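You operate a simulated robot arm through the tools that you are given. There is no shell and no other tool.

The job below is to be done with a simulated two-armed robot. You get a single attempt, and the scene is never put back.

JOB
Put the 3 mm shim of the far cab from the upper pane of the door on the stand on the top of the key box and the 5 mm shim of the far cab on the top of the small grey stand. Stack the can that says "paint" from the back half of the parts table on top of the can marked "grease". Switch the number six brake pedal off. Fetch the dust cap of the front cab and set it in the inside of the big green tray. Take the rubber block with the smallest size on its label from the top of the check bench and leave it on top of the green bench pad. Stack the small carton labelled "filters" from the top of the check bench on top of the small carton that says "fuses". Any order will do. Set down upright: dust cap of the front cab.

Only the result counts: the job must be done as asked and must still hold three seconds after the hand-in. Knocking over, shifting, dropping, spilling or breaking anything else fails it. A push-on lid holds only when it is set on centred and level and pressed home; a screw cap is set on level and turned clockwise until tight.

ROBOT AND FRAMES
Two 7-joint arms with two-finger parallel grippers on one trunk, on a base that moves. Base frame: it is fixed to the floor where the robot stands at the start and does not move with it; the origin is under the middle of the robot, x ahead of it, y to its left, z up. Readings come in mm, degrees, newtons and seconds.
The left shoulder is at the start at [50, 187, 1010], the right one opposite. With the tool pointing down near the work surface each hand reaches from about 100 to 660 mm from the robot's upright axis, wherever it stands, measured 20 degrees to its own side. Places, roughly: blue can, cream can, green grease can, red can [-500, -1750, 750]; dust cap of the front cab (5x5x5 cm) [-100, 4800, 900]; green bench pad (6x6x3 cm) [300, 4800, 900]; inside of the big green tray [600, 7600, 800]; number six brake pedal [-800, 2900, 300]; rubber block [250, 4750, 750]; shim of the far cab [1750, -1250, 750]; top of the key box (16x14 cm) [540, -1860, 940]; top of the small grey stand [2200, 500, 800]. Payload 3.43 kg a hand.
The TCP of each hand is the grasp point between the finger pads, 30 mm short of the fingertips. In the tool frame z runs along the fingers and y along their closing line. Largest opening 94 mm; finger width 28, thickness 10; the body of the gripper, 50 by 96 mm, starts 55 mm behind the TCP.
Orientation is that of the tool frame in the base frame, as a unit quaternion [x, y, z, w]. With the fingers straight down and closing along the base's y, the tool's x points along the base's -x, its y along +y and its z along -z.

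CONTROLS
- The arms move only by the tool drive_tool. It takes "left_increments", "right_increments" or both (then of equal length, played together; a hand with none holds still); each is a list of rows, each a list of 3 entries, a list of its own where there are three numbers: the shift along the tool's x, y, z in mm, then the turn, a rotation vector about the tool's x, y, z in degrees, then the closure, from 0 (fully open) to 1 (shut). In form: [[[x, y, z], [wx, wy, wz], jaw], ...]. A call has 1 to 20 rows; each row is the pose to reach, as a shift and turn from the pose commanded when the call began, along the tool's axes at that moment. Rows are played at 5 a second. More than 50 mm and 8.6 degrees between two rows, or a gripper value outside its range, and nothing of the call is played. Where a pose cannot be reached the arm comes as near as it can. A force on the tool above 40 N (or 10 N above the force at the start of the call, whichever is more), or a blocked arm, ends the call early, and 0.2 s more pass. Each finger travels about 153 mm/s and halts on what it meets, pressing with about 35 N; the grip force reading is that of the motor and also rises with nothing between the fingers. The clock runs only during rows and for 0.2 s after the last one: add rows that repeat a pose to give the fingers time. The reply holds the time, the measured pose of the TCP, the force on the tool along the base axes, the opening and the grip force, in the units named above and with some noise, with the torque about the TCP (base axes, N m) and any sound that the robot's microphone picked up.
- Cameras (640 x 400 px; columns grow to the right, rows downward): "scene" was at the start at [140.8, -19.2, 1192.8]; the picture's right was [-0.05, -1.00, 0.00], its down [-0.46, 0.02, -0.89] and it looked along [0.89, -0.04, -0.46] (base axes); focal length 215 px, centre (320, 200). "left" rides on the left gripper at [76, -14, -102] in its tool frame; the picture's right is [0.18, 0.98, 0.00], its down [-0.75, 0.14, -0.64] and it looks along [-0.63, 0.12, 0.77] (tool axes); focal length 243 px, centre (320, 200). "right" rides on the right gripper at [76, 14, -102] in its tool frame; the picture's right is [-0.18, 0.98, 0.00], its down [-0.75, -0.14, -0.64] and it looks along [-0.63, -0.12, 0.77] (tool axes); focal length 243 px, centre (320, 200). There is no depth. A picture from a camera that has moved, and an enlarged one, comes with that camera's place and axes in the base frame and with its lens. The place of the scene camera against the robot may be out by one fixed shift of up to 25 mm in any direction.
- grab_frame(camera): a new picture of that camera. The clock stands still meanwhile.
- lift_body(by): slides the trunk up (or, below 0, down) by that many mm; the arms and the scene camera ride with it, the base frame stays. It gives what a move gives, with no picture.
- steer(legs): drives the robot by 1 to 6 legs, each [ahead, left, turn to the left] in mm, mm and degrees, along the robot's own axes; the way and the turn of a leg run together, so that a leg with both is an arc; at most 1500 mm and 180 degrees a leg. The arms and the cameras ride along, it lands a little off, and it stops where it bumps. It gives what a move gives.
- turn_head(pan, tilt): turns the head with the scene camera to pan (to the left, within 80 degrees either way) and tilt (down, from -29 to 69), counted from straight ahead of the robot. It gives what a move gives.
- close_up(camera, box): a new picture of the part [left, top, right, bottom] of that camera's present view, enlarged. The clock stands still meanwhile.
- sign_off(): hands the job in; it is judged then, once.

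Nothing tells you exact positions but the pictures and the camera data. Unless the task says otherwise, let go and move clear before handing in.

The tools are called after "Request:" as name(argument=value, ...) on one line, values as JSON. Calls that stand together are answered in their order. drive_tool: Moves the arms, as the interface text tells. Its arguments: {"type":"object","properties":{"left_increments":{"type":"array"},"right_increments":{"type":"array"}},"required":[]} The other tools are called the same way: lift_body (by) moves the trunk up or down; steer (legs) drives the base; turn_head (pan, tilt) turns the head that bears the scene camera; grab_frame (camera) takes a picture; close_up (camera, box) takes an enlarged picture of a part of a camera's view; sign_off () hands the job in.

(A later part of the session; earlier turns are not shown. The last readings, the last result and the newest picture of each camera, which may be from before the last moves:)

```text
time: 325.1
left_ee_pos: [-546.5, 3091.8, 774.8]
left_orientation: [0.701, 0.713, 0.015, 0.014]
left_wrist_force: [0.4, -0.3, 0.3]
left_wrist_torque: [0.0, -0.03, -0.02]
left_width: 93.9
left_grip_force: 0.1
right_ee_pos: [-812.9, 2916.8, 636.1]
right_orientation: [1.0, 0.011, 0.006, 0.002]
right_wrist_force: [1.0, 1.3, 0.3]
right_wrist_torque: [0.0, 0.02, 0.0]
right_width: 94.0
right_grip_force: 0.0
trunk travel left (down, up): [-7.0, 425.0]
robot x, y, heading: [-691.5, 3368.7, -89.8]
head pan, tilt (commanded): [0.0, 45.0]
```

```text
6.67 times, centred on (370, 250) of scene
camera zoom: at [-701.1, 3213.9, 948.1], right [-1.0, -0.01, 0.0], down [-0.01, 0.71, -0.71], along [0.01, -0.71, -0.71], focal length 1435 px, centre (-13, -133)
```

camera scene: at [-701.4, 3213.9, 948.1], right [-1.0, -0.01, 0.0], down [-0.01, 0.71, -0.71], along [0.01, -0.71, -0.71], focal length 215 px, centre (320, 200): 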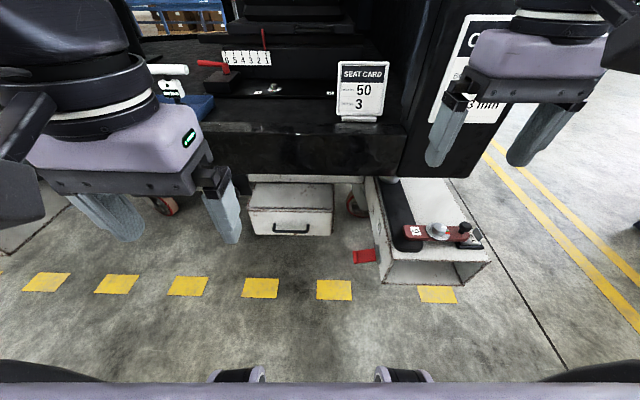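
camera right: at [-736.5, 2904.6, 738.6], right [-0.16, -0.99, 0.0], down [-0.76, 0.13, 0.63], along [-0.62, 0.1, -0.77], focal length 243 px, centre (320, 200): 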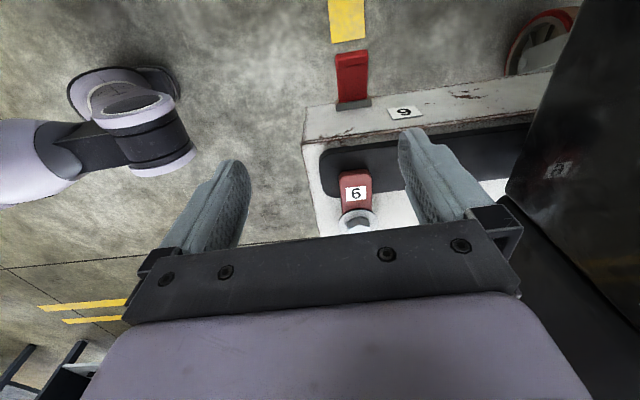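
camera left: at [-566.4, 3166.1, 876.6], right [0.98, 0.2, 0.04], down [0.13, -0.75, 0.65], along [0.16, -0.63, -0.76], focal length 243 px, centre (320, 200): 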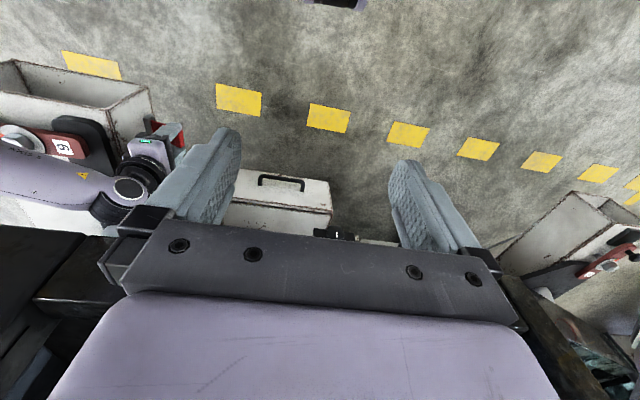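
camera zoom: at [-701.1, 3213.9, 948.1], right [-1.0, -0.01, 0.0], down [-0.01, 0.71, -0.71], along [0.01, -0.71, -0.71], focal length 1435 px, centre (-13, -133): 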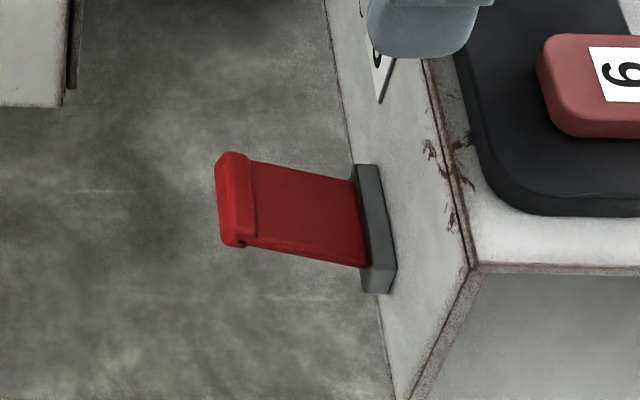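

The pedal is clearly flipped up and stays. I fold the right hand back to neutral, level the left hand, and raise the trunk.

Request:
drive_tool(right_increments=[[[-6, -8, -20], [0, 0, -8.2], 0], [[-12, -16, -40], [0, 0, -16.4], 0], [[-18, -24, -60], [0, 0, -24.6], 0], [[-24, -32, -80], [0, 0, -32.8], 0], [[-30, -40, -100], [0, 0, -41], 0], [[-36, -48, -120], [0, 0, -49.2], 0], [[-42, -56, -140], [0, 0, -57.4], 0], [[-48, -64, -160], [0, 0, -65.6], 0], [[-54, -72, -175], [0, 0, -73.8], 0], [[-60, -80, -190], [0, 0, -82], 0], [[-66, -82, -200], [0, 0, -90.4], 0]], left_increments=[[[0, 0, -10], [1.2, 0, 0], 0], [[0, 0, -20], [2.3, 0, 0], 0], [[0, 0, -30], [2.3, 0, 0], 0], [[0, 0, -40], [2.3, 0, 0], 0], [[0, 0, -50], [2.3, 0, 0], 0], [[0, 0, -60], [2.3, 0, 0], 0], [[0, 0, -60], [2.3, 0, 0], 0], [[0, 0, -60], [2.3, 0, 0], 0], [[0, 0, -60], [2.3, 0, 0], 0], [[0, 0, -60], [2.3, 0, 0], 0], [[0, 0, -60], [2.3, 0, 0], 0]])

Request:
steer(legs=[[-250, 0, 0], [0, 0, 90], [0, 0, 90]])

Request:
lift_body(by=220)

Request:
turn_head(pan=0, tilt=20)

Request:
grab_frame(camera="scene")

```text
time: 327.5
left_ee_pos: [-550.1, 3091.1, 834.8]
left_orientation: [0.702, 0.713, 0.001, 0.0]
left_wrist_force: [0.3, -0.6, -0.3]
left_wrist_torque: [0.0, -0.01, 0.02]
left_width: 93.9
left_grip_force: 0.1
right_ee_pos: [-880.1, 2998.5, 832.8]
right_orientation: [0.696, 0.718, 0.003, 0.006]
right_wrist_force: [-0.1, 0.3, -0.4]
right_wrist_torque: [0.01, 0.01, -0.02]
right_width: 93.8
right_grip_force: 0.2
trunk travel left (down, up): [-7.0, 425.0]
robot x, y, heading: [-694.7, 3371.7, -89.4]
head pan, tilt (commanded): [0.0, 45.0]
```

```text
time: 336.9
left_ee_pos: [-835.8, 3896.9, 835.4]
left_orientation: [0.707, -0.707, -0.001, 0.001]
left_wrist_force: [-0.4, -0.4, -0.4]
left_wrist_torque: [0.02, -0.01, 0.0]
left_width: 93.9
left_grip_force: 0.1
right_ee_pos: [-504.7, 3984.7, 831.0]
right_orientation: [0.712, -0.702, -0.005, 0.003]
right_wrist_force: [0.7, 0.0, -0.1]
right_wrist_torque: [0.02, 0.01, -0.02]
right_width: 94.0
right_grip_force: 0.1
trunk travel left (down, up): [-7.0, 425.0]
robot x, y, heading: [-697.0, 3614.5, 89.7]
head pan, tilt (commanded): [0.0, 45.0]
```

```text
time: 339.3
left_ee_pos: [-836.5, 3897.1, 1055.0]
left_orientation: [0.708, -0.707, -0.001, 0.001]
left_wrist_force: [0.4, -0.4, -0.2]
left_wrist_torque: [0.04, -0.01, 0.0]
left_width: 94.0
left_grip_force: 0.0
right_ee_pos: [-504.7, 3985.8, 1051.5]
right_orientation: [0.712, -0.702, -0.006, 0.002]
right_wrist_force: [0.1, 0.4, -0.7]
right_wrist_torque: [-0.01, 0.0, 0.02]
right_width: 94.0
right_grip_force: 0.0
trunk travel left (down, up): [-227.0, 205.0]
robot x, y, heading: [-701.0, 3619.6, 89.7]
head pan, tilt (commanded): [0.0, 45.0]
```

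```text
time: 340.1
left_ee_pos: [-836.2, 3896.3, 1054.5]
left_orientation: [0.708, -0.707, -0.001, 0.001]
left_wrist_force: [0.3, -0.4, 0.8]
left_wrist_torque: [0.01, 0.01, -0.01]
left_width: 93.8
left_grip_force: 0.1
right_ee_pos: [-505.1, 3985.7, 1051.6]
right_orientation: [0.712, -0.702, -0.006, 0.003]
right_wrist_force: [0.7, -0.4, 0.6]
right_wrist_torque: [0.0, -0.02, -0.01]
right_width: 94.2
right_grip_force: 0.1
trunk travel left (down, up): [-227.0, 205.0]
robot x, y, heading: [-697.9, 3620.1, 89.7]
head pan, tilt (commanded): [0.0, 20.0]
```

```text
taken
camera scene: at [-704.0, 3753.9, 1206.7], right [1.0, 0.0, 0.0], down [0.0, -0.34, -0.94], along [0.0, 0.94, -0.34], focal length 215 px, centre (320, 200)
```

scene: 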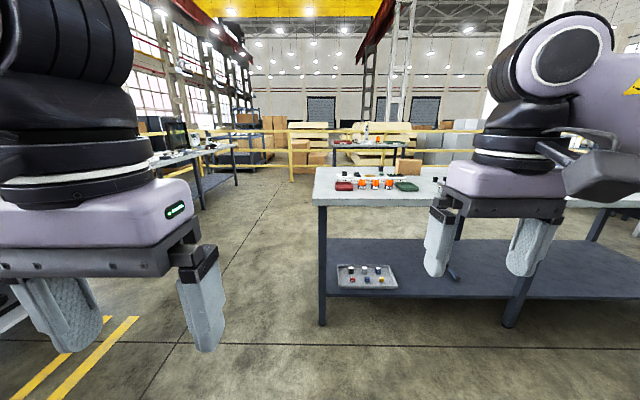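

The check bench stands ahead-right (front edge near y ≈ 4720). I move in front of its middle.

Request:
steer(legs=[[400, -800, 0.3]])

Request:
turn_head(pan=0, tilt=30)

Request:
grab_frame(camera="scene")

```text
time: 347.5
left_ee_pos: [-41.0, 4298.6, 1053.1]
left_orientation: [0.711, -0.703, 0.0, 0.0]
left_wrist_force: [-0.2, -0.2, -0.5]
left_wrist_torque: [-0.03, 0.0, 0.01]
left_width: 93.9
left_grip_force: 0.0
right_ee_pos: [289.2, 4390.8, 1052.5]
right_orientation: [0.715, -0.699, -0.006, 0.003]
right_wrist_force: [0.1, 0.4, 0.0]
right_wrist_torque: [0.0, 0.01, 0.0]
right_width: 94.0
right_grip_force: 0.1
trunk travel left (down, up): [-227.0, 205.0]
robot x, y, heading: [103.0, 4024.0, 90.1]
head pan, tilt (commanded): [0.0, 20.0]
```

```text
time: 348.3
left_ee_pos: [-41.8, 4298.9, 1054.9]
left_orientation: [0.71, -0.704, -0.001, 0.001]
left_wrist_force: [0.3, -0.7, 0.1]
left_wrist_torque: [0.0, 0.01, 0.05]
left_width: 93.9
left_grip_force: 0.0
right_ee_pos: [289.2, 4389.7, 1052.5]
right_orientation: [0.716, -0.699, -0.005, 0.003]
right_wrist_force: [-0.3, -0.1, -0.1]
right_wrist_torque: [-0.01, 0.03, -0.01]
right_width: 94.1
right_grip_force: 0.0
trunk travel left (down, up): [-227.0, 205.0]
robot x, y, heading: [102.2, 4019.6, 90.3]
head pan, tilt (commanded): [0.0, 30.0]
```

```text
taken
camera scene: at [91.8, 4154.4, 1190.8], right [1.0, 0.0, 0.0], down [0.0, -0.5, -0.87], along [0.0, 0.87, -0.5], focal length 215 px, centre (320, 200)
```

scene: 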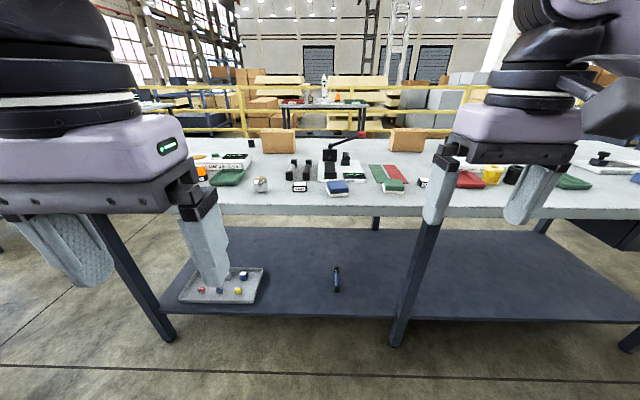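

Request:
close_up(camera="scene", box=[190, 120, 330, 207])

Request:
close_up(camera="scene", box=[310, 120, 450, 207])

Request:
close_up(camera="scene", box=[440, 130, 640, 220])

Request:
grab_frame(camera="left")

Request:
grab_frame(camera="right")

```text
4.57 times, centred on (260, 164) of scene
camera zoom: at [91.8, 4154.4, 1190.8], right [1.0, 0.0, 0.0], down [0.0, -0.5, -0.87], along [0.0, 0.87, -0.5], focal length 984 px, centre (594, 367)
```

zoom: 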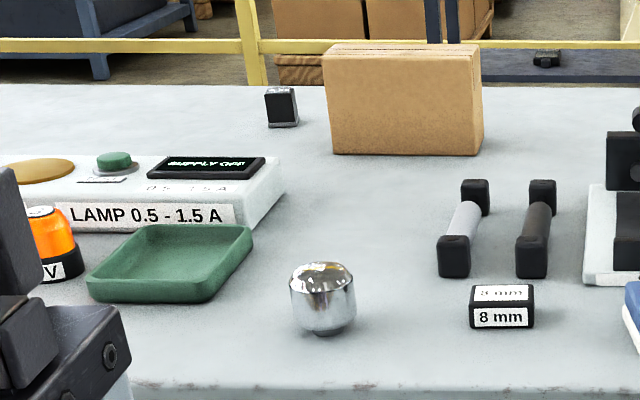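

```text
4.57 times, centred on (380, 164) of scene
camera zoom: at [91.8, 4154.4, 1190.8], right [1.0, 0.0, 0.0], down [0.0, -0.5, -0.87], along [0.0, 0.87, -0.5], focal length 984 px, centre (46, 367)
```

zoom: 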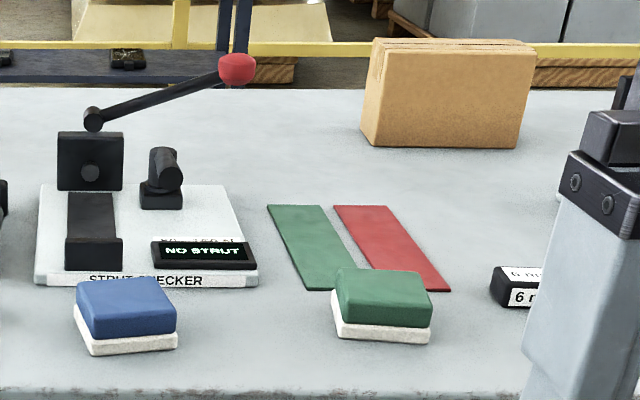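

```text
3.20 times, centred on (540, 175) of scene
camera zoom: at [91.8, 4154.4, 1190.8], right [1.0, 0.0, 0.0], down [0.0, -0.5, -0.87], along [0.0, 0.87, -0.5], focal length 689 px, centre (-384, 280)
```

zoom: 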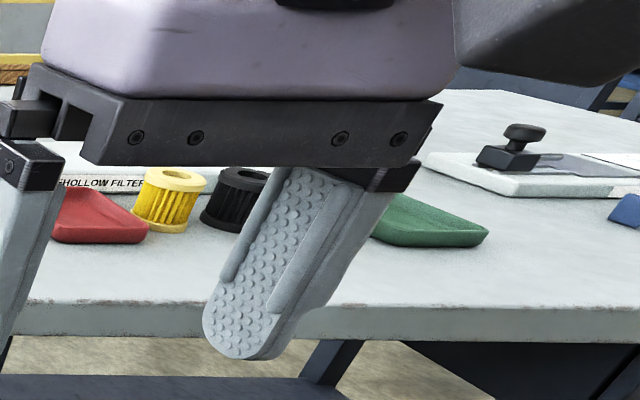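

```text
taken
camera left: at [-26.0, 4223.2, 1157.8], right [-0.98, -0.19, 0.0], down [-0.15, 0.75, 0.64], along [-0.13, 0.63, -0.77], focal length 243 px, centre (320, 200)
```

left: 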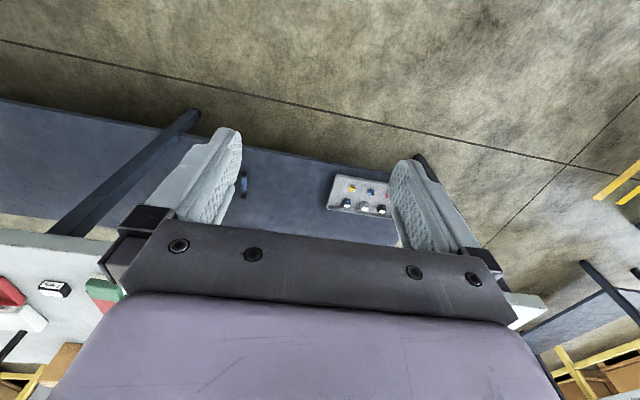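

```text
taken
camera right: at [279.2, 4313.9, 1154.0], right [-0.99, 0.16, 0.01], down [0.13, 0.75, 0.64], along [0.09, 0.64, -0.77], focal length 243 px, centre (320, 200)
```

right: 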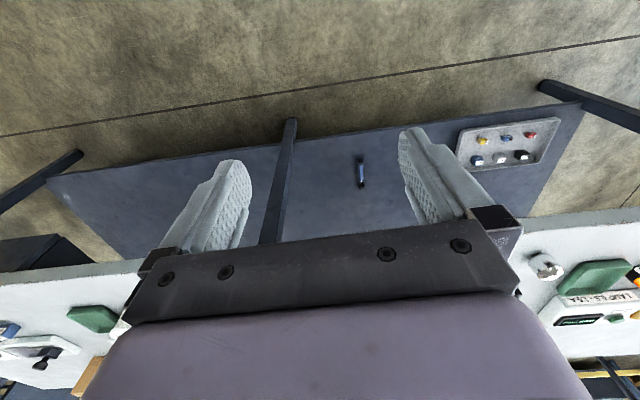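

I see a chrome cap, green/blue pads, black rubber blocks (8 mm, 6 mm …) and two brown cartons. I raise the trunk for a better overview and zoom on labels.

Request:
lift_body(by=203)

Request:
turn_head(pan=0, tilt=35)

Request:
grab_frame(camera="scene")

Request:
turn_head(pan=-35, tilt=30)

Request:
grab_frame(camera="scene")

Request:
turn_head(pan=35, tilt=30)

Request:
grab_frame(camera="scene")

```text
time: 350.4
left_ee_pos: [-40.4, 4299.0, 1257.3]
left_orientation: [0.711, -0.703, 0.0, 0.0]
left_wrist_force: [-0.1, -0.6, 0.1]
left_wrist_torque: [0.03, 0.01, -0.02]
left_width: 94.1
left_grip_force: 0.1
right_ee_pos: [289.2, 4389.9, 1255.4]
right_orientation: [0.715, -0.699, -0.006, 0.003]
right_wrist_force: [0.0, 0.9, -0.1]
right_wrist_torque: [0.02, 0.02, 0.0]
right_width: 93.8
right_grip_force: 0.1
trunk travel left (down, up): [-430.0, 2.0]
robot x, y, heading: [98.9, 4018.3, 90.1]
head pan, tilt (commanded): [0.0, 30.0]
```

```text
time: 351.1
left_ee_pos: [-41.9, 4299.2, 1256.3]
left_orientation: [0.71, -0.704, 0.0, 0.001]
left_wrist_force: [1.1, -0.4, -0.1]
left_wrist_torque: [0.01, -0.02, -0.02]
left_width: 93.8
left_grip_force: 0.1
right_ee_pos: [289.9, 4389.9, 1255.3]
right_orientation: [0.715, -0.699, -0.005, 0.003]
right_wrist_force: [-0.2, -0.2, 0.4]
right_wrist_torque: [-0.02, 0.02, -0.01]
right_width: 94.0
right_grip_force: 0.1
trunk travel left (down, up): [-430.0, 2.0]
robot x, y, heading: [103.2, 4020.5, 90.0]
head pan, tilt (commanded): [0.0, 35.0]
```

```text
taken
camera scene: at [91.8, 4152.0, 1385.9], right [1.0, 0.0, 0.0], down [0.0, -0.57, -0.82], along [0.0, 0.82, -0.57], focal length 215 px, centre (320, 200)
```

scene: 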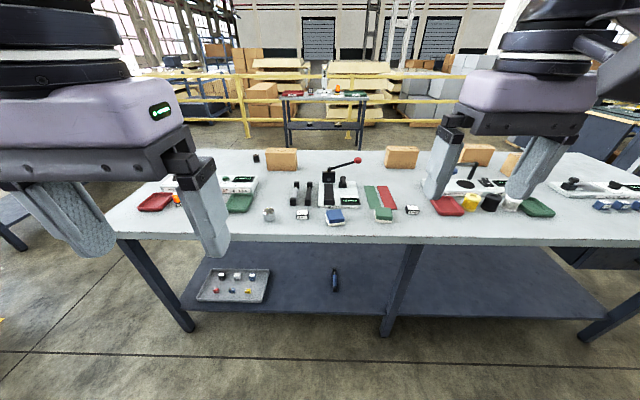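

```text
time: 352.1
left_ee_pos: [-42.2, 4300.0, 1257.5]
left_orientation: [0.711, -0.704, -0.001, 0.001]
left_wrist_force: [0.1, 0.3, -0.2]
left_wrist_torque: [0.0, -0.02, -0.02]
left_width: 94.1
left_grip_force: 0.0
right_ee_pos: [289.9, 4390.0, 1255.4]
right_orientation: [0.715, -0.699, -0.005, 0.003]
right_wrist_force: [-0.2, -0.3, 0.9]
right_wrist_torque: [0.0, -0.03, 0.0]
right_width: 94.0
right_grip_force: 0.1
trunk travel left (down, up): [-430.0, 2.0]
robot x, y, heading: [103.5, 4022.0, 90.1]
head pan, tilt (commanded): [-35.0, 30.0]
```

```text
taken
camera scene: at [143.7, 4138.3, 1393.7], right [0.82, -0.57, 0.0], down [-0.28, -0.41, -0.87], along [0.49, 0.71, -0.5], focal length 215 px, centre (320, 200)
```

scene: 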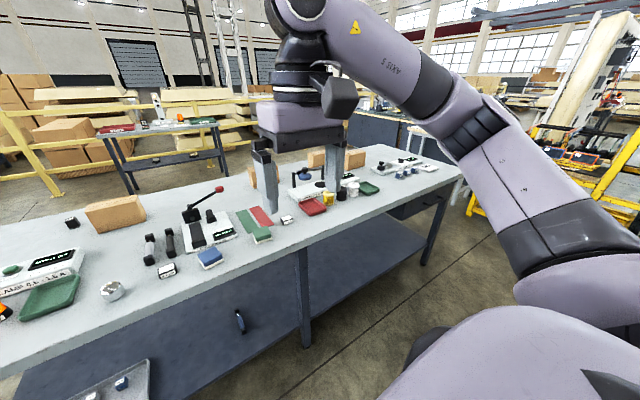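

```text
time: 353.5
left_ee_pos: [-41.0, 4299.6, 1257.6]
left_orientation: [0.711, -0.703, -0.001, 0.001]
left_wrist_force: [-0.1, -0.1, -0.6]
left_wrist_torque: [0.0, 0.02, 0.04]
left_width: 94.3
left_grip_force: 0.0
right_ee_pos: [290.2, 4390.9, 1255.8]
right_orientation: [0.715, -0.699, -0.005, 0.003]
right_wrist_force: [0.5, 0.1, -0.2]
right_wrist_torque: [0.0, 0.02, 0.02]
right_width: 94.1
right_grip_force: 0.2
trunk travel left (down, up): [-430.0, 2.0]
robot x, y, heading: [102.6, 4018.3, 90.2]
head pan, tilt (commanded): [35.0, 30.0]
```

```text
taken
camera scene: at [40.1, 4137.9, 1393.7], right [0.82, 0.58, 0.0], down [0.29, -0.41, -0.87], along [-0.5, 0.71, -0.5], focal length 215 px, centre (320, 200)
```

scene: 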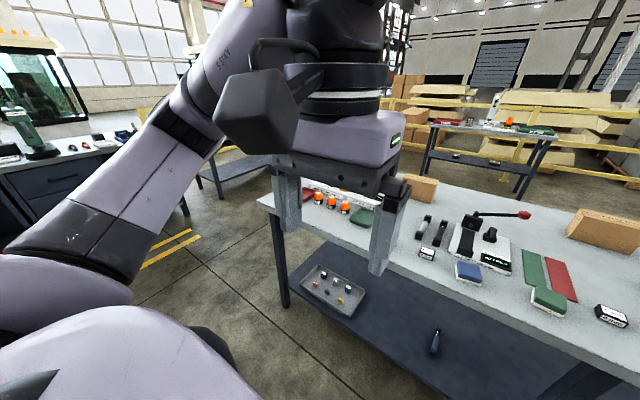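

Request:
turn_head(pan=0, tilt=35)

Request:
close_up(camera="scene", box=[240, 140, 340, 235])

Request:
close_up(camera="scene", box=[330, 140, 430, 235])

Request:
close_up(camera="scene", box=[430, 140, 560, 225])

Request:
close_up(camera="scene", box=[130, 150, 260, 235])

```text
time: 354.5
left_ee_pos: [-41.7, 4299.6, 1258.6]
left_orientation: [0.711, -0.703, 0.0, 0.0]
left_wrist_force: [-0.8, 0.8, -0.3]
left_wrist_torque: [0.01, 0.01, 0.01]
left_width: 93.8
left_grip_force: 0.1
right_ee_pos: [288.9, 4390.8, 1255.4]
right_orientation: [0.715, -0.699, -0.005, 0.003]
right_wrist_force: [-0.1, 0.0, 0.1]
right_wrist_torque: [-0.04, 0.02, 0.0]
right_width: 94.1
right_grip_force: 0.0
trunk travel left (down, up): [-430.0, 2.0]
robot x, y, heading: [97.0, 4022.3, 90.2]
head pan, tilt (commanded): [0.0, 35.0]
```

```text
4.21 times, centred on (290, 188) of scene
camera zoom: at [91.7, 4152.0, 1385.9], right [1.0, 0.0, 0.0], down [0.0, -0.57, -0.82], along [0.0, 0.82, -0.57], focal length 906 px, centre (446, 253)
```

zoom: 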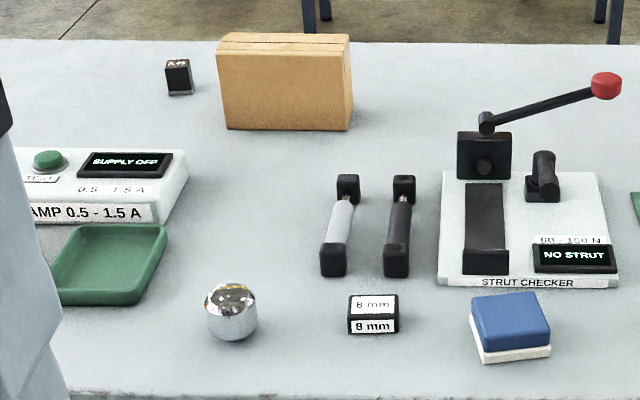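

```text
4.21 times, centred on (380, 188) of scene
camera zoom: at [91.7, 4152.0, 1385.9], right [1.0, 0.0, 0.0], down [0.0, -0.57, -0.82], along [0.0, 0.82, -0.57], focal length 906 px, centre (67, 253)
```

zoom: 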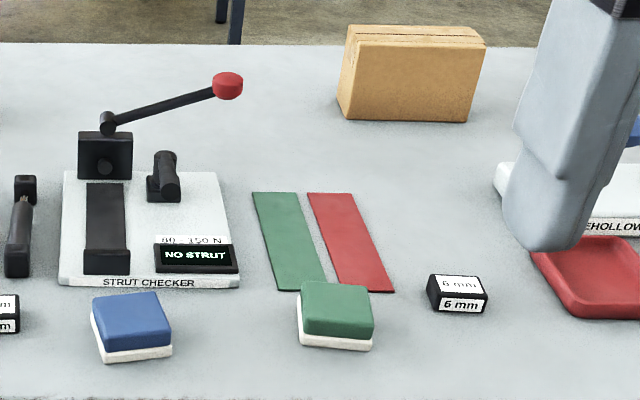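

```text
4.71 times, centred on (495, 182) of scene
camera zoom: at [91.7, 4152.0, 1385.9], right [1.0, 0.0, 0.0], down [0.0, -0.57, -0.82], along [0.0, 0.82, -0.57], focal length 1013 px, centre (-504, 282)
```

zoom: 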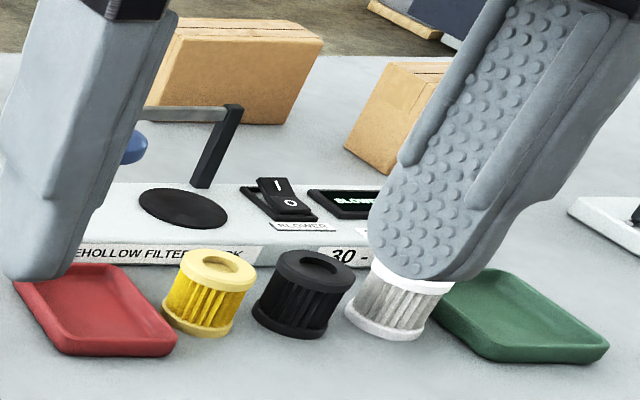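

```text
4.71 times, centred on (195, 192) of scene
camera zoom: at [91.7, 4152.0, 1385.9], right [1.0, 0.0, 0.0], down [0.0, -0.57, -0.82], along [0.0, 0.82, -0.57], focal length 1013 px, centre (908, 235)
```

zoom: 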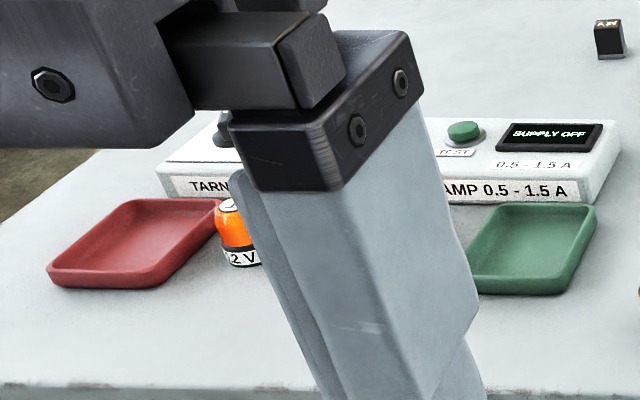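

Request:
close_up(camera="scene", box=[248, 152, 264, 164])

Request:
close_up(camera="scene", box=[258, 200, 282, 222])

Request:
close_up(camera="scene", box=[404, 200, 424, 218])

Request:
close_up(camera="scene", box=[360, 196, 400, 226])

```text
16.00 times, centred on (256, 158) of scene
camera zoom: at [91.7, 4152.0, 1385.9], right [1.0, 0.0, 0.0], down [0.0, -0.57, -0.82], along [0.0, 0.82, -0.57], focal length 3444 px, centre (1344, 872)
```

zoom: 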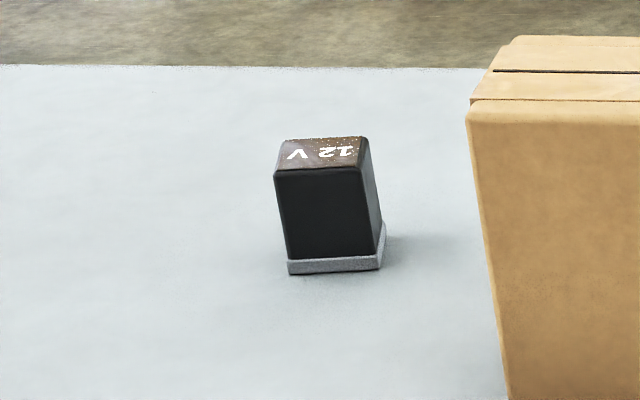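

```text
16.00 times, centred on (270, 211) of scene
camera zoom: at [91.7, 4152.0, 1385.9], right [1.0, 0.0, 0.0], down [0.0, -0.57, -0.82], along [0.0, 0.82, -0.57], focal length 3444 px, centre (1120, 24)
```

zoom: 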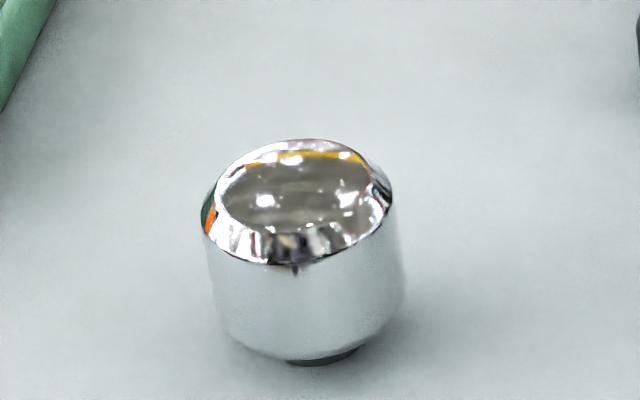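

```text
16.00 times, centred on (414, 209) of scene
camera zoom: at [91.7, 4152.0, 1385.9], right [1.0, 0.0, 0.0], down [0.0, -0.57, -0.82], along [0.0, 0.82, -0.57], focal length 3444 px, centre (-1184, 56)
```

zoom: 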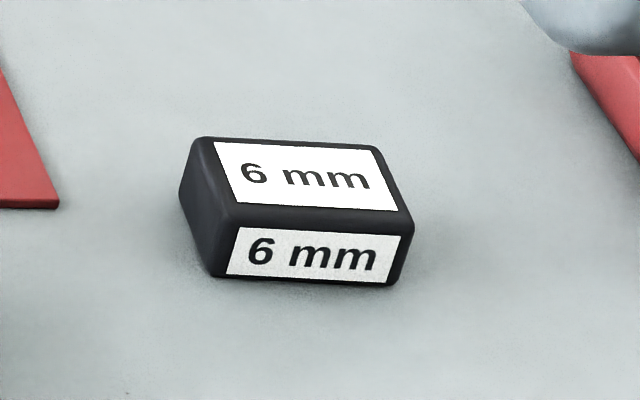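

```text
13.33 times, centred on (380, 211) of scene
camera zoom: at [91.7, 4152.0, 1385.9], right [1.0, 0.0, 0.0], down [0.0, -0.57, -0.82], along [0.0, 0.82, -0.57], focal length 2870 px, centre (-480, 53)
```

zoom: 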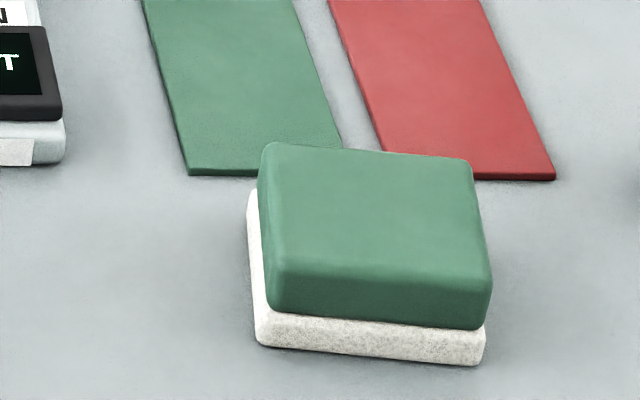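

Blocks seen so far are 8 mm and 6 mm (the rear black one is a 12 V relay). I check the rest of the bench for more blocks and cartons.

Request:
turn_head(pan=-40, tilt=28)

Request:
close_up(camera="scene", box=[230, 120, 360, 220])

Request:
close_up(camera="scene", box=[330, 120, 460, 220])

Request:
turn_head(pan=40, tilt=28)

Request:
close_up(camera="scene", box=[260, 150, 460, 270])

```text
time: 355.6
left_ee_pos: [-41.4, 4298.8, 1258.1]
left_orientation: [0.711, -0.703, -0.001, 0.0]
left_wrist_force: [0.0, 0.1, -0.1]
left_wrist_torque: [0.01, 0.0, 0.0]
left_width: 93.8
left_grip_force: 0.1
right_ee_pos: [289.6, 4390.1, 1255.5]
right_orientation: [0.715, -0.699, -0.006, 0.002]
right_wrist_force: [-0.1, 0.9, 0.2]
right_wrist_torque: [-0.01, -0.01, 0.04]
right_width: 93.9
right_grip_force: 0.0
trunk travel left (down, up): [-430.0, 2.0]
robot x, y, heading: [100.1, 4022.0, 90.3]
head pan, tilt (commanded): [-40.0, 28.0]
```

```text
4.00 times, centred on (295, 170) of scene
camera zoom: at [150.4, 4134.1, 1396.9], right [0.77, -0.64, 0.0], down [-0.3, -0.36, -0.88], along [0.56, 0.68, -0.47], focal length 861 px, centre (420, 320)
```

zoom: 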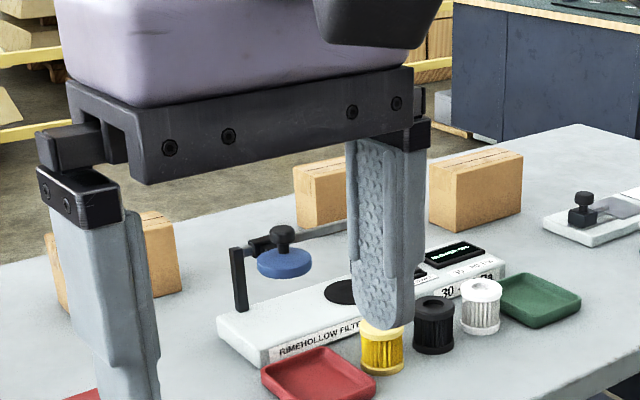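

```text
4.00 times, centred on (395, 170) of scene
camera zoom: at [150.4, 4134.1, 1396.9], right [0.77, -0.64, 0.0], down [-0.3, -0.36, -0.88], along [0.56, 0.68, -0.47], focal length 861 px, centre (20, 320)
```

zoom: 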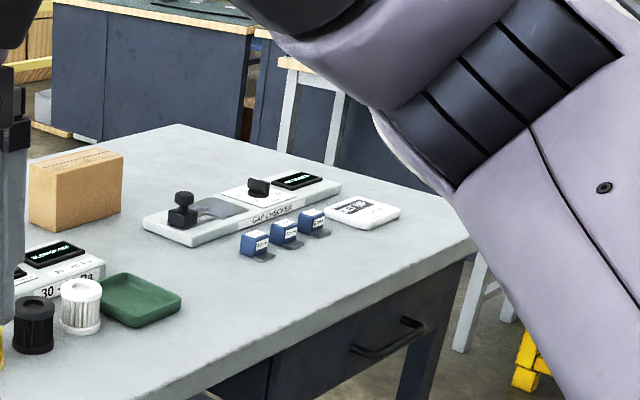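

```text
time: 357.1
left_ee_pos: [-41.1, 4300.1, 1257.2]
left_orientation: [0.711, -0.703, -0.001, 0.001]
left_wrist_force: [0.1, -1.0, -0.6]
left_wrist_torque: [0.03, 0.0, 0.01]
left_width: 94.1
left_grip_force: 0.1
right_ee_pos: [290.5, 4389.9, 1254.7]
right_orientation: [0.715, -0.699, -0.006, 0.004]
right_wrist_force: [0.5, -0.4, 0.0]
right_wrist_torque: [0.0, -0.02, -0.01]
right_width: 94.3
right_grip_force: 0.0
trunk travel left (down, up): [-430.0, 2.0]
robot x, y, heading: [98.2, 4025.1, 90.1]
head pan, tilt (commanded): [40.0, 28.0]
```

```text
3.20 times, centred on (360, 210) of scene
camera zoom: at [33.3, 4133.6, 1396.9], right [0.76, 0.65, 0.0], down [0.3, -0.36, -0.88], along [-0.57, 0.67, -0.47], focal length 689 px, centre (192, 168)
```

zoom: 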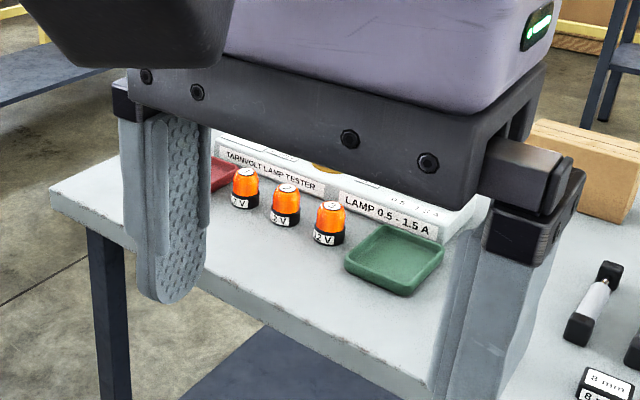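

The blocks on the bench top are 8 mm and 6 mm, so the 6 mm one is the smallest; the chrome cap at (-97,4771) is the dust cap. I lower the trunk and drive up to the bench for the 6 mm block.

Request:
lift_body(by=-150)

Request:
steer(legs=[[255, -150, 0]])

Request:
turn_head(pan=0, tilt=40)

Request:
grab_frame(camera="scene")

Request:
grab_frame(camera="right")

Request:
grab_frame(camera="left")

```text
time: 358.9
left_ee_pos: [-41.6, 4299.3, 1107.2]
left_orientation: [0.711, -0.703, -0.001, 0.001]
left_wrist_force: [-0.4, -0.4, 0.8]
left_wrist_torque: [-0.01, -0.02, 0.0]
left_width: 94.1
left_grip_force: 0.1
right_ee_pos: [288.4, 4389.7, 1105.3]
right_orientation: [0.715, -0.699, -0.005, 0.003]
right_wrist_force: [-1.6, 0.3, -0.2]
right_wrist_torque: [0.03, 0.0, 0.03]
right_width: 94.1
right_grip_force: 0.1
trunk travel left (down, up): [-280.0, 152.0]
robot x, y, heading: [105.6, 4018.9, 90.3]
head pan, tilt (commanded): [40.0, 28.0]
```

```text
time: 360.9
left_ee_pos: [106.1, 4554.0, 1108.5]
left_orientation: [0.711, -0.704, -0.001, 0.001]
left_wrist_force: [0.1, -0.2, 0.2]
left_wrist_torque: [-0.03, 0.0, 0.0]
left_width: 93.9
left_grip_force: 0.0
right_ee_pos: [438.7, 4644.6, 1105.2]
right_orientation: [0.715, -0.699, -0.006, 0.003]
right_wrist_force: [-0.7, -0.2, 0.0]
right_wrist_torque: [0.0, -0.03, -0.01]
right_width: 94.1
right_grip_force: 0.1
trunk travel left (down, up): [-280.0, 152.0]
robot x, y, heading: [248.2, 4275.0, 90.3]
head pan, tilt (commanded): [40.0, 28.0]
```

```text
time: 362.0
left_ee_pos: [105.7, 4552.8, 1107.9]
left_orientation: [0.711, -0.704, 0.0, 0.001]
left_wrist_force: [0.7, 0.1, -0.5]
left_wrist_torque: [0.0, -0.01, 0.02]
left_width: 93.8
left_grip_force: 0.1
right_ee_pos: [437.7, 4644.2, 1104.6]
right_orientation: [0.714, -0.7, -0.006, 0.003]
right_wrist_force: [-1.1, -0.3, -0.9]
right_wrist_torque: [0.0, 0.0, -0.04]
right_width: 94.0
right_grip_force: 0.1
trunk travel left (down, up): [-280.0, 152.0]
robot x, y, heading: [250.8, 4277.8, 90.3]
head pan, tilt (commanded): [0.0, 40.0]
```

```text
taken
camera scene: at [239.7, 4403.4, 1228.4], right [1.0, 0.0, 0.0], down [0.0, -0.64, -0.77], along [0.0, 0.77, -0.64], focal length 215 px, centre (320, 200)
```

scene: 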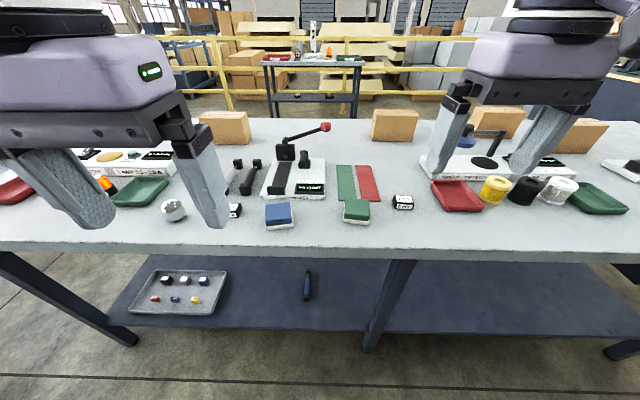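

```text
taken
camera right: at [427.2, 4568.2, 1207.1], right [-0.99, 0.16, 0.01], down [0.13, 0.75, 0.64], along [0.1, 0.64, -0.77], focal length 243 px, centre (320, 200)
```

right: 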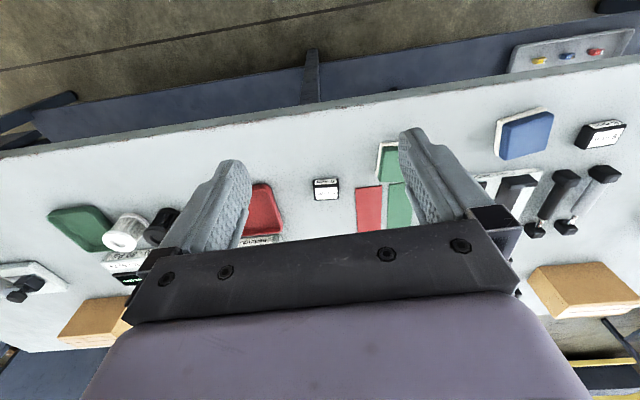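

```text
taken
camera left: at [122.0, 4477.6, 1210.8], right [-0.98, -0.19, 0.0], down [-0.15, 0.75, 0.64], along [-0.13, 0.63, -0.77], focal length 243 px, centre (320, 200)
```

left: 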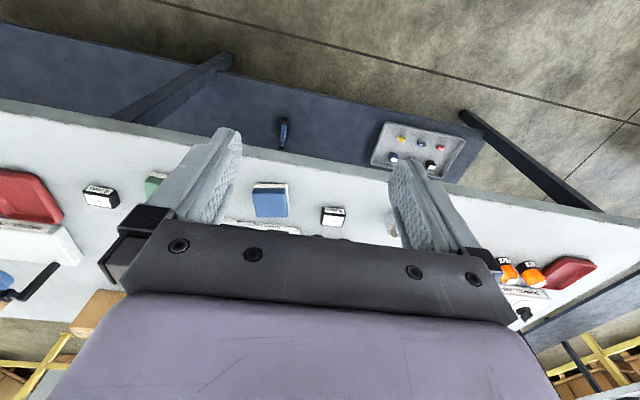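

Request:
close_up(camera="right", box=[302, 168, 350, 208])

Request:
close_up(camera="right", box=[360, 130, 424, 190])

Request:
close_up(camera="left", box=[76, 160, 180, 225])

```text
10.00 times, centred on (326, 188) of right
camera zoom: at [427.2, 4568.2, 1207.1], right [-0.99, 0.16, 0.01], down [0.13, 0.75, 0.64], along [0.1, 0.64, -0.77], focal length 2426 px, centre (260, 320)
```

zoom: 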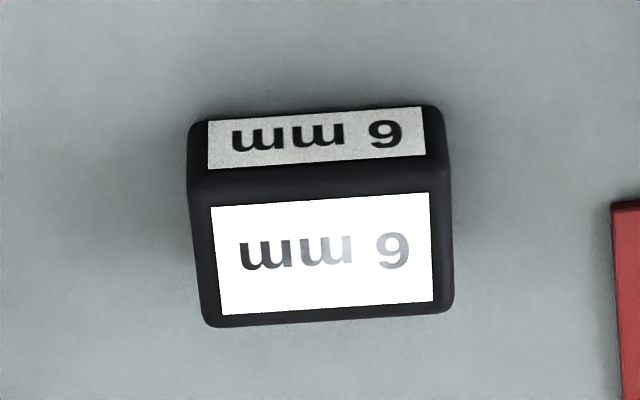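

```text
6.67 times, centred on (392, 160) of right
camera zoom: at [427.2, 4568.2, 1207.1], right [-0.99, 0.16, 0.01], down [0.13, 0.75, 0.64], along [0.1, 0.64, -0.77], focal length 1618 px, centre (-160, 467)
```

zoom: 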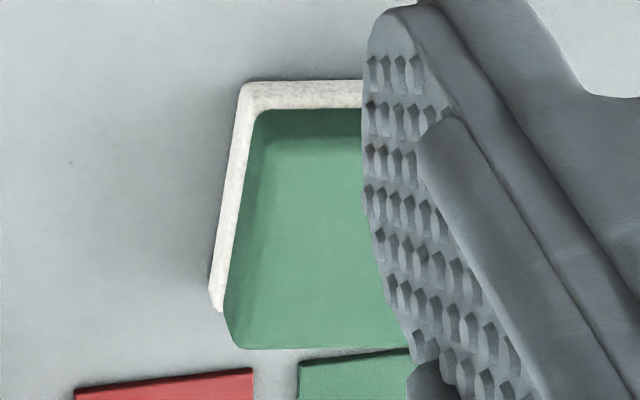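

```text
6.15 times, centred on (128, 192) of left
camera zoom: at [122.0, 4477.6, 1210.8], right [-0.98, -0.19, 0.0], down [-0.15, 0.75, 0.64], along [-0.13, 0.63, -0.77], focal length 1493 px, centre (1502, 246)
```

zoom: 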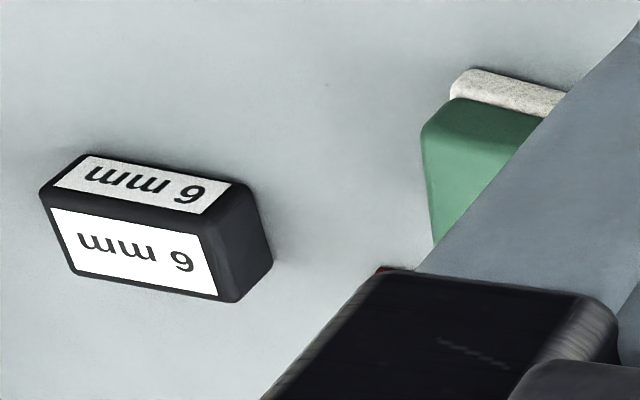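

The 6 mm block: top centre ≈ (454,4823.5,885), 43×33×20 mm, yaw ≈ -5°. I bring the right hand above it, levelling and aligning it.

Request:
drive_tool(right_increments=[[[-35, -4, 25], [0.2, 0.1, 2], 0], [[-70, -8, 55], [0.5, 0.2, 4], 0], [[-110, -13, 90], [0.73, 0.25, 6.3], 0], [[-150, -18, 120], [0.73, 0.25, 6.3], 0], [[-179, -21.3, 145], [0.73, 0.25, 6.3], 0], [[-179, -21.3, 145], [0.73, 0.25, 6.3], 0]])

Request:
grab_frame(camera="right")

Request:
close_up(camera="right", box=[280, 100, 376, 180])

```text
refused: row 3 steps farther than a row can; nothing moved
```

```text
taken
camera right: at [427.2, 4568.2, 1207.1], right [-0.99, 0.16, 0.01], down [0.13, 0.75, 0.64], along [0.1, 0.64, -0.77], focal length 243 px, centre (320, 200)
```

right: 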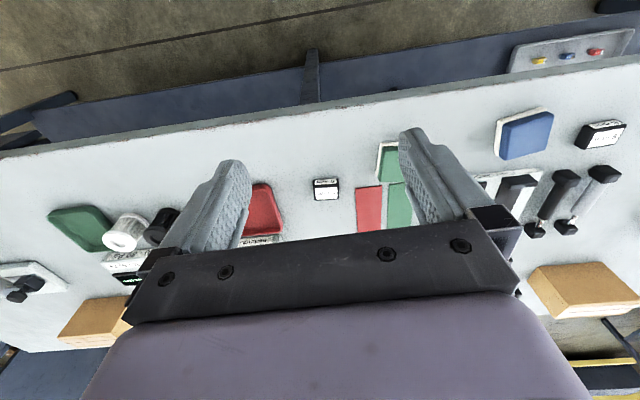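

```text
5.00 times, centred on (328, 140) of right
camera zoom: at [427.2, 4568.2, 1207.1], right [-0.99, 0.16, 0.01], down [0.13, 0.75, 0.64], along [0.1, 0.64, -0.77], focal length 1213 px, centre (280, 500)
```

zoom: 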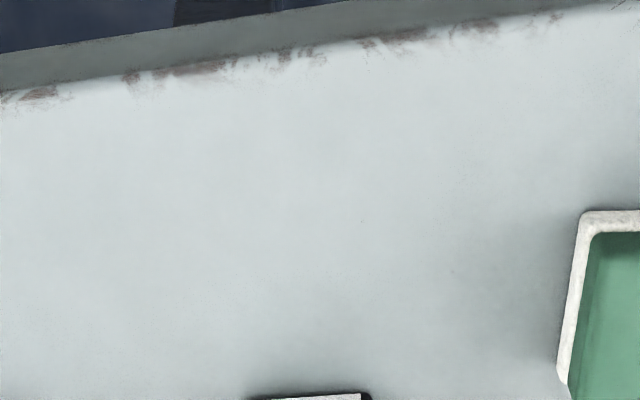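

I split the motion into smaller steps.

Request:
drive_tool(right_increments=[[[-28, -3, 20], [0.2, 0.1, 1.2], 0], [[-56, -6, 42], [0.4, 0.15, 2.4], 0], [[-84, -10, 65], [0.6, 0.2, 3.6], 0], [[-112, -14, 88], [0.73, 0.25, 5], 0], [[-140, -17, 110], [0.73, 0.25, 6.3], 0], [[-165, -20, 130], [0.73, 0.25, 6.3], 0], [[-179, -21.3, 145], [0.73, 0.25, 6.3], 0], [[-179, -21.3, 145], [0.73, 0.25, 6.3], 0]])

Request:
grab_frame(camera="right")

Request:
close_up(camera="right", box=[270, 100, 382, 180])

```text
time: 363.8
left_ee_pos: [106.0, 4554.0, 1107.3]
left_orientation: [0.711, -0.703, -0.001, 0.0]
left_wrist_force: [0.2, 0.7, -0.3]
left_wrist_torque: [0.02, 0.03, -0.01]
left_width: 94.1
left_grip_force: 0.0
right_ee_pos: [451.2, 4823.9, 960.2]
right_orientation: [-0.675, 0.738, 0.0, 0.0]
right_wrist_force: [-0.4, 0.3, -1.5]
right_wrist_torque: [0.01, -0.02, 0.0]
right_width: 94.3
right_grip_force: 0.0
trunk travel left (down, up): [-280.0, 152.0]
robot x, y, heading: [252.3, 4272.9, 90.1]
head pan, tilt (commanded): [0.0, 40.0]
```

```text
taken
camera right: at [432.3, 4750.6, 1062.9], right [-0.96, 0.27, 0.0], down [0.21, 0.74, 0.64], along [0.17, 0.62, -0.77], focal length 243 px, centre (320, 200)
```

right: 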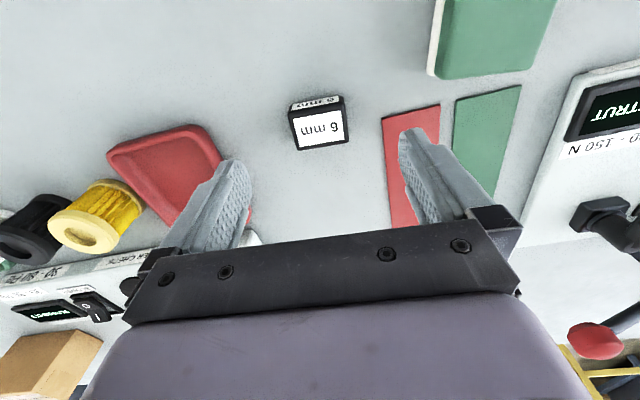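

```text
5.00 times, centred on (326, 140) of right
camera zoom: at [432.3, 4750.6, 1062.9], right [-0.96, 0.27, 0.0], down [0.21, 0.74, 0.64], along [0.17, 0.62, -0.77], focal length 1213 px, centre (290, 500)
```

zoom: 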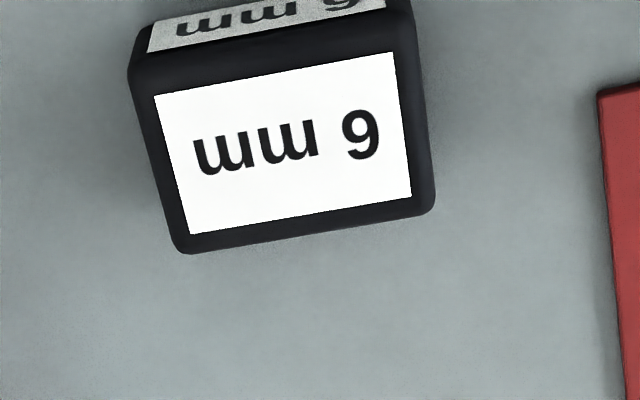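

Block is centred within 2 mm. I adjust, descend and grip it.

Request:
drive_tool(right_increments=[[[-1.9, -1.8, 20], [0, 0, 0], 0], [[-1.9, -1.8, 40], [0, 0, 0], 0], [[-1.9, -1.8, 58], [0, 0, 0], 0], [[-1.9, -1.8, 62], [0, 0, 0], 0], [[-1.9, -1.8, 62], [0, 0, 0], 0.3], [[-1.9, -1.8, 62], [0, 0, 0], 0.7], [[-1.9, -1.8, 62], [0, 0, 0], 0.8], [[-1.9, -1.8, 62], [0, 0, 0], 0.8]])

Request:
grab_frame(camera="right")

```text
time: 365.6
left_ee_pos: [106.5, 4553.9, 1107.6]
left_orientation: [0.71, -0.704, -0.001, 0.001]
left_wrist_force: [0.3, 1.0, 0.7]
left_wrist_torque: [0.0, 0.0, 0.02]
left_width: 94.2
left_grip_force: 0.0
right_ee_pos: [454.1, 4826.5, 897.8]
right_orientation: [-0.675, 0.738, 0.0, 0.0]
right_wrist_force: [0.0, 0.1, -0.3]
right_wrist_torque: [-0.03, 0.0, -0.02]
right_width: 43.7
right_grip_force: 34.7
trunk travel left (down, up): [-280.0, 152.0]
robot x, y, heading: [249.6, 4276.3, 90.3]
head pan, tilt (commanded): [0.0, 40.0]
```

```text
taken
camera right: at [433.9, 4752.6, 1001.0], right [-0.96, 0.27, 0.0], down [0.21, 0.74, 0.64], along [0.17, 0.62, -0.77], focal length 243 px, centre (320, 200)
```

right: 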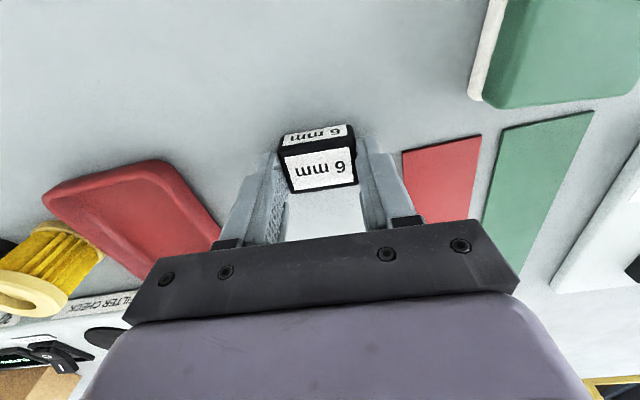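

Gripped (43.7 mm). I lift it and look for the green pad.

Request:
drive_tool(right_increments=[[[0, 0, -15], [0, 0, 0], 0.8], [[0, 0, -50], [0, 0, 0], 0.8], [[0, 0, -90], [0, 0, 0], 0.8], [[0, 0, -90], [0, 0, 0], 0.8]])

Request:
grab_frame(camera="right")

Request:
grab_frame(camera="left")

```text
time: 366.6
left_ee_pos: [105.9, 4552.5, 1107.7]
left_orientation: [0.711, -0.703, -0.001, 0.001]
left_wrist_force: [-0.2, 0.2, 0.1]
left_wrist_torque: [0.01, -0.03, -0.01]
left_width: 94.0
left_grip_force: 0.0
right_ee_pos: [454.6, 4828.2, 989.5]
right_orientation: [-0.675, 0.738, 0.0, 0.0]
right_wrist_force: [-0.2, -0.1, -0.8]
right_wrist_torque: [0.01, 0.01, -0.01]
right_width: 43.4
right_grip_force: 35.5
trunk travel left (down, up): [-280.0, 152.0]
robot x, y, heading: [249.4, 4273.2, 90.5]
head pan, tilt (commanded): [0.0, 40.0]
```

```text
taken
camera right: at [434.7, 4753.0, 1090.9], right [-0.96, 0.27, 0.0], down [0.21, 0.74, 0.64], along [0.17, 0.62, -0.77], focal length 243 px, centre (320, 200)
```

right: 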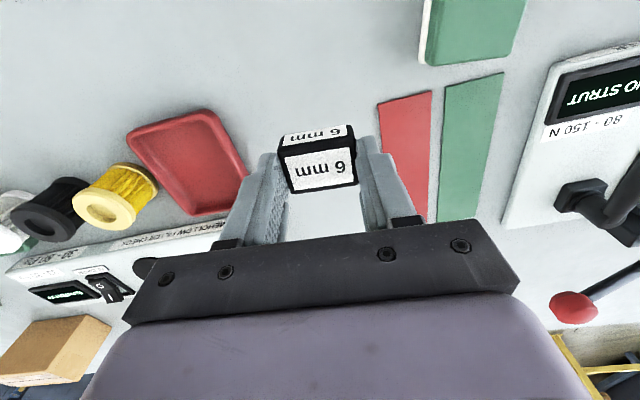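

```text
taken
camera left: at [122.0, 4477.7, 1210.8], right [-0.98, -0.19, 0.0], down [-0.15, 0.75, 0.64], along [-0.13, 0.63, -0.77], focal length 243 px, centre (320, 200)
```

left: 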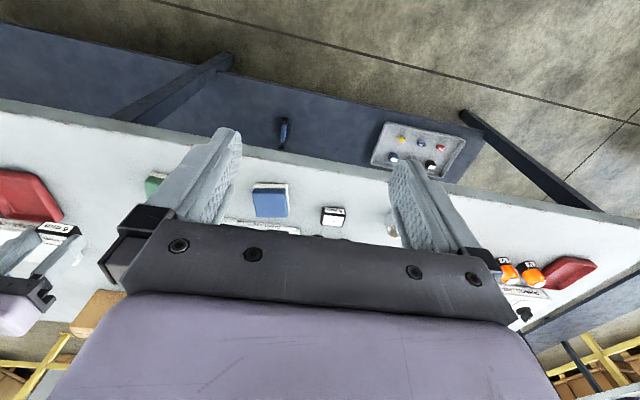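

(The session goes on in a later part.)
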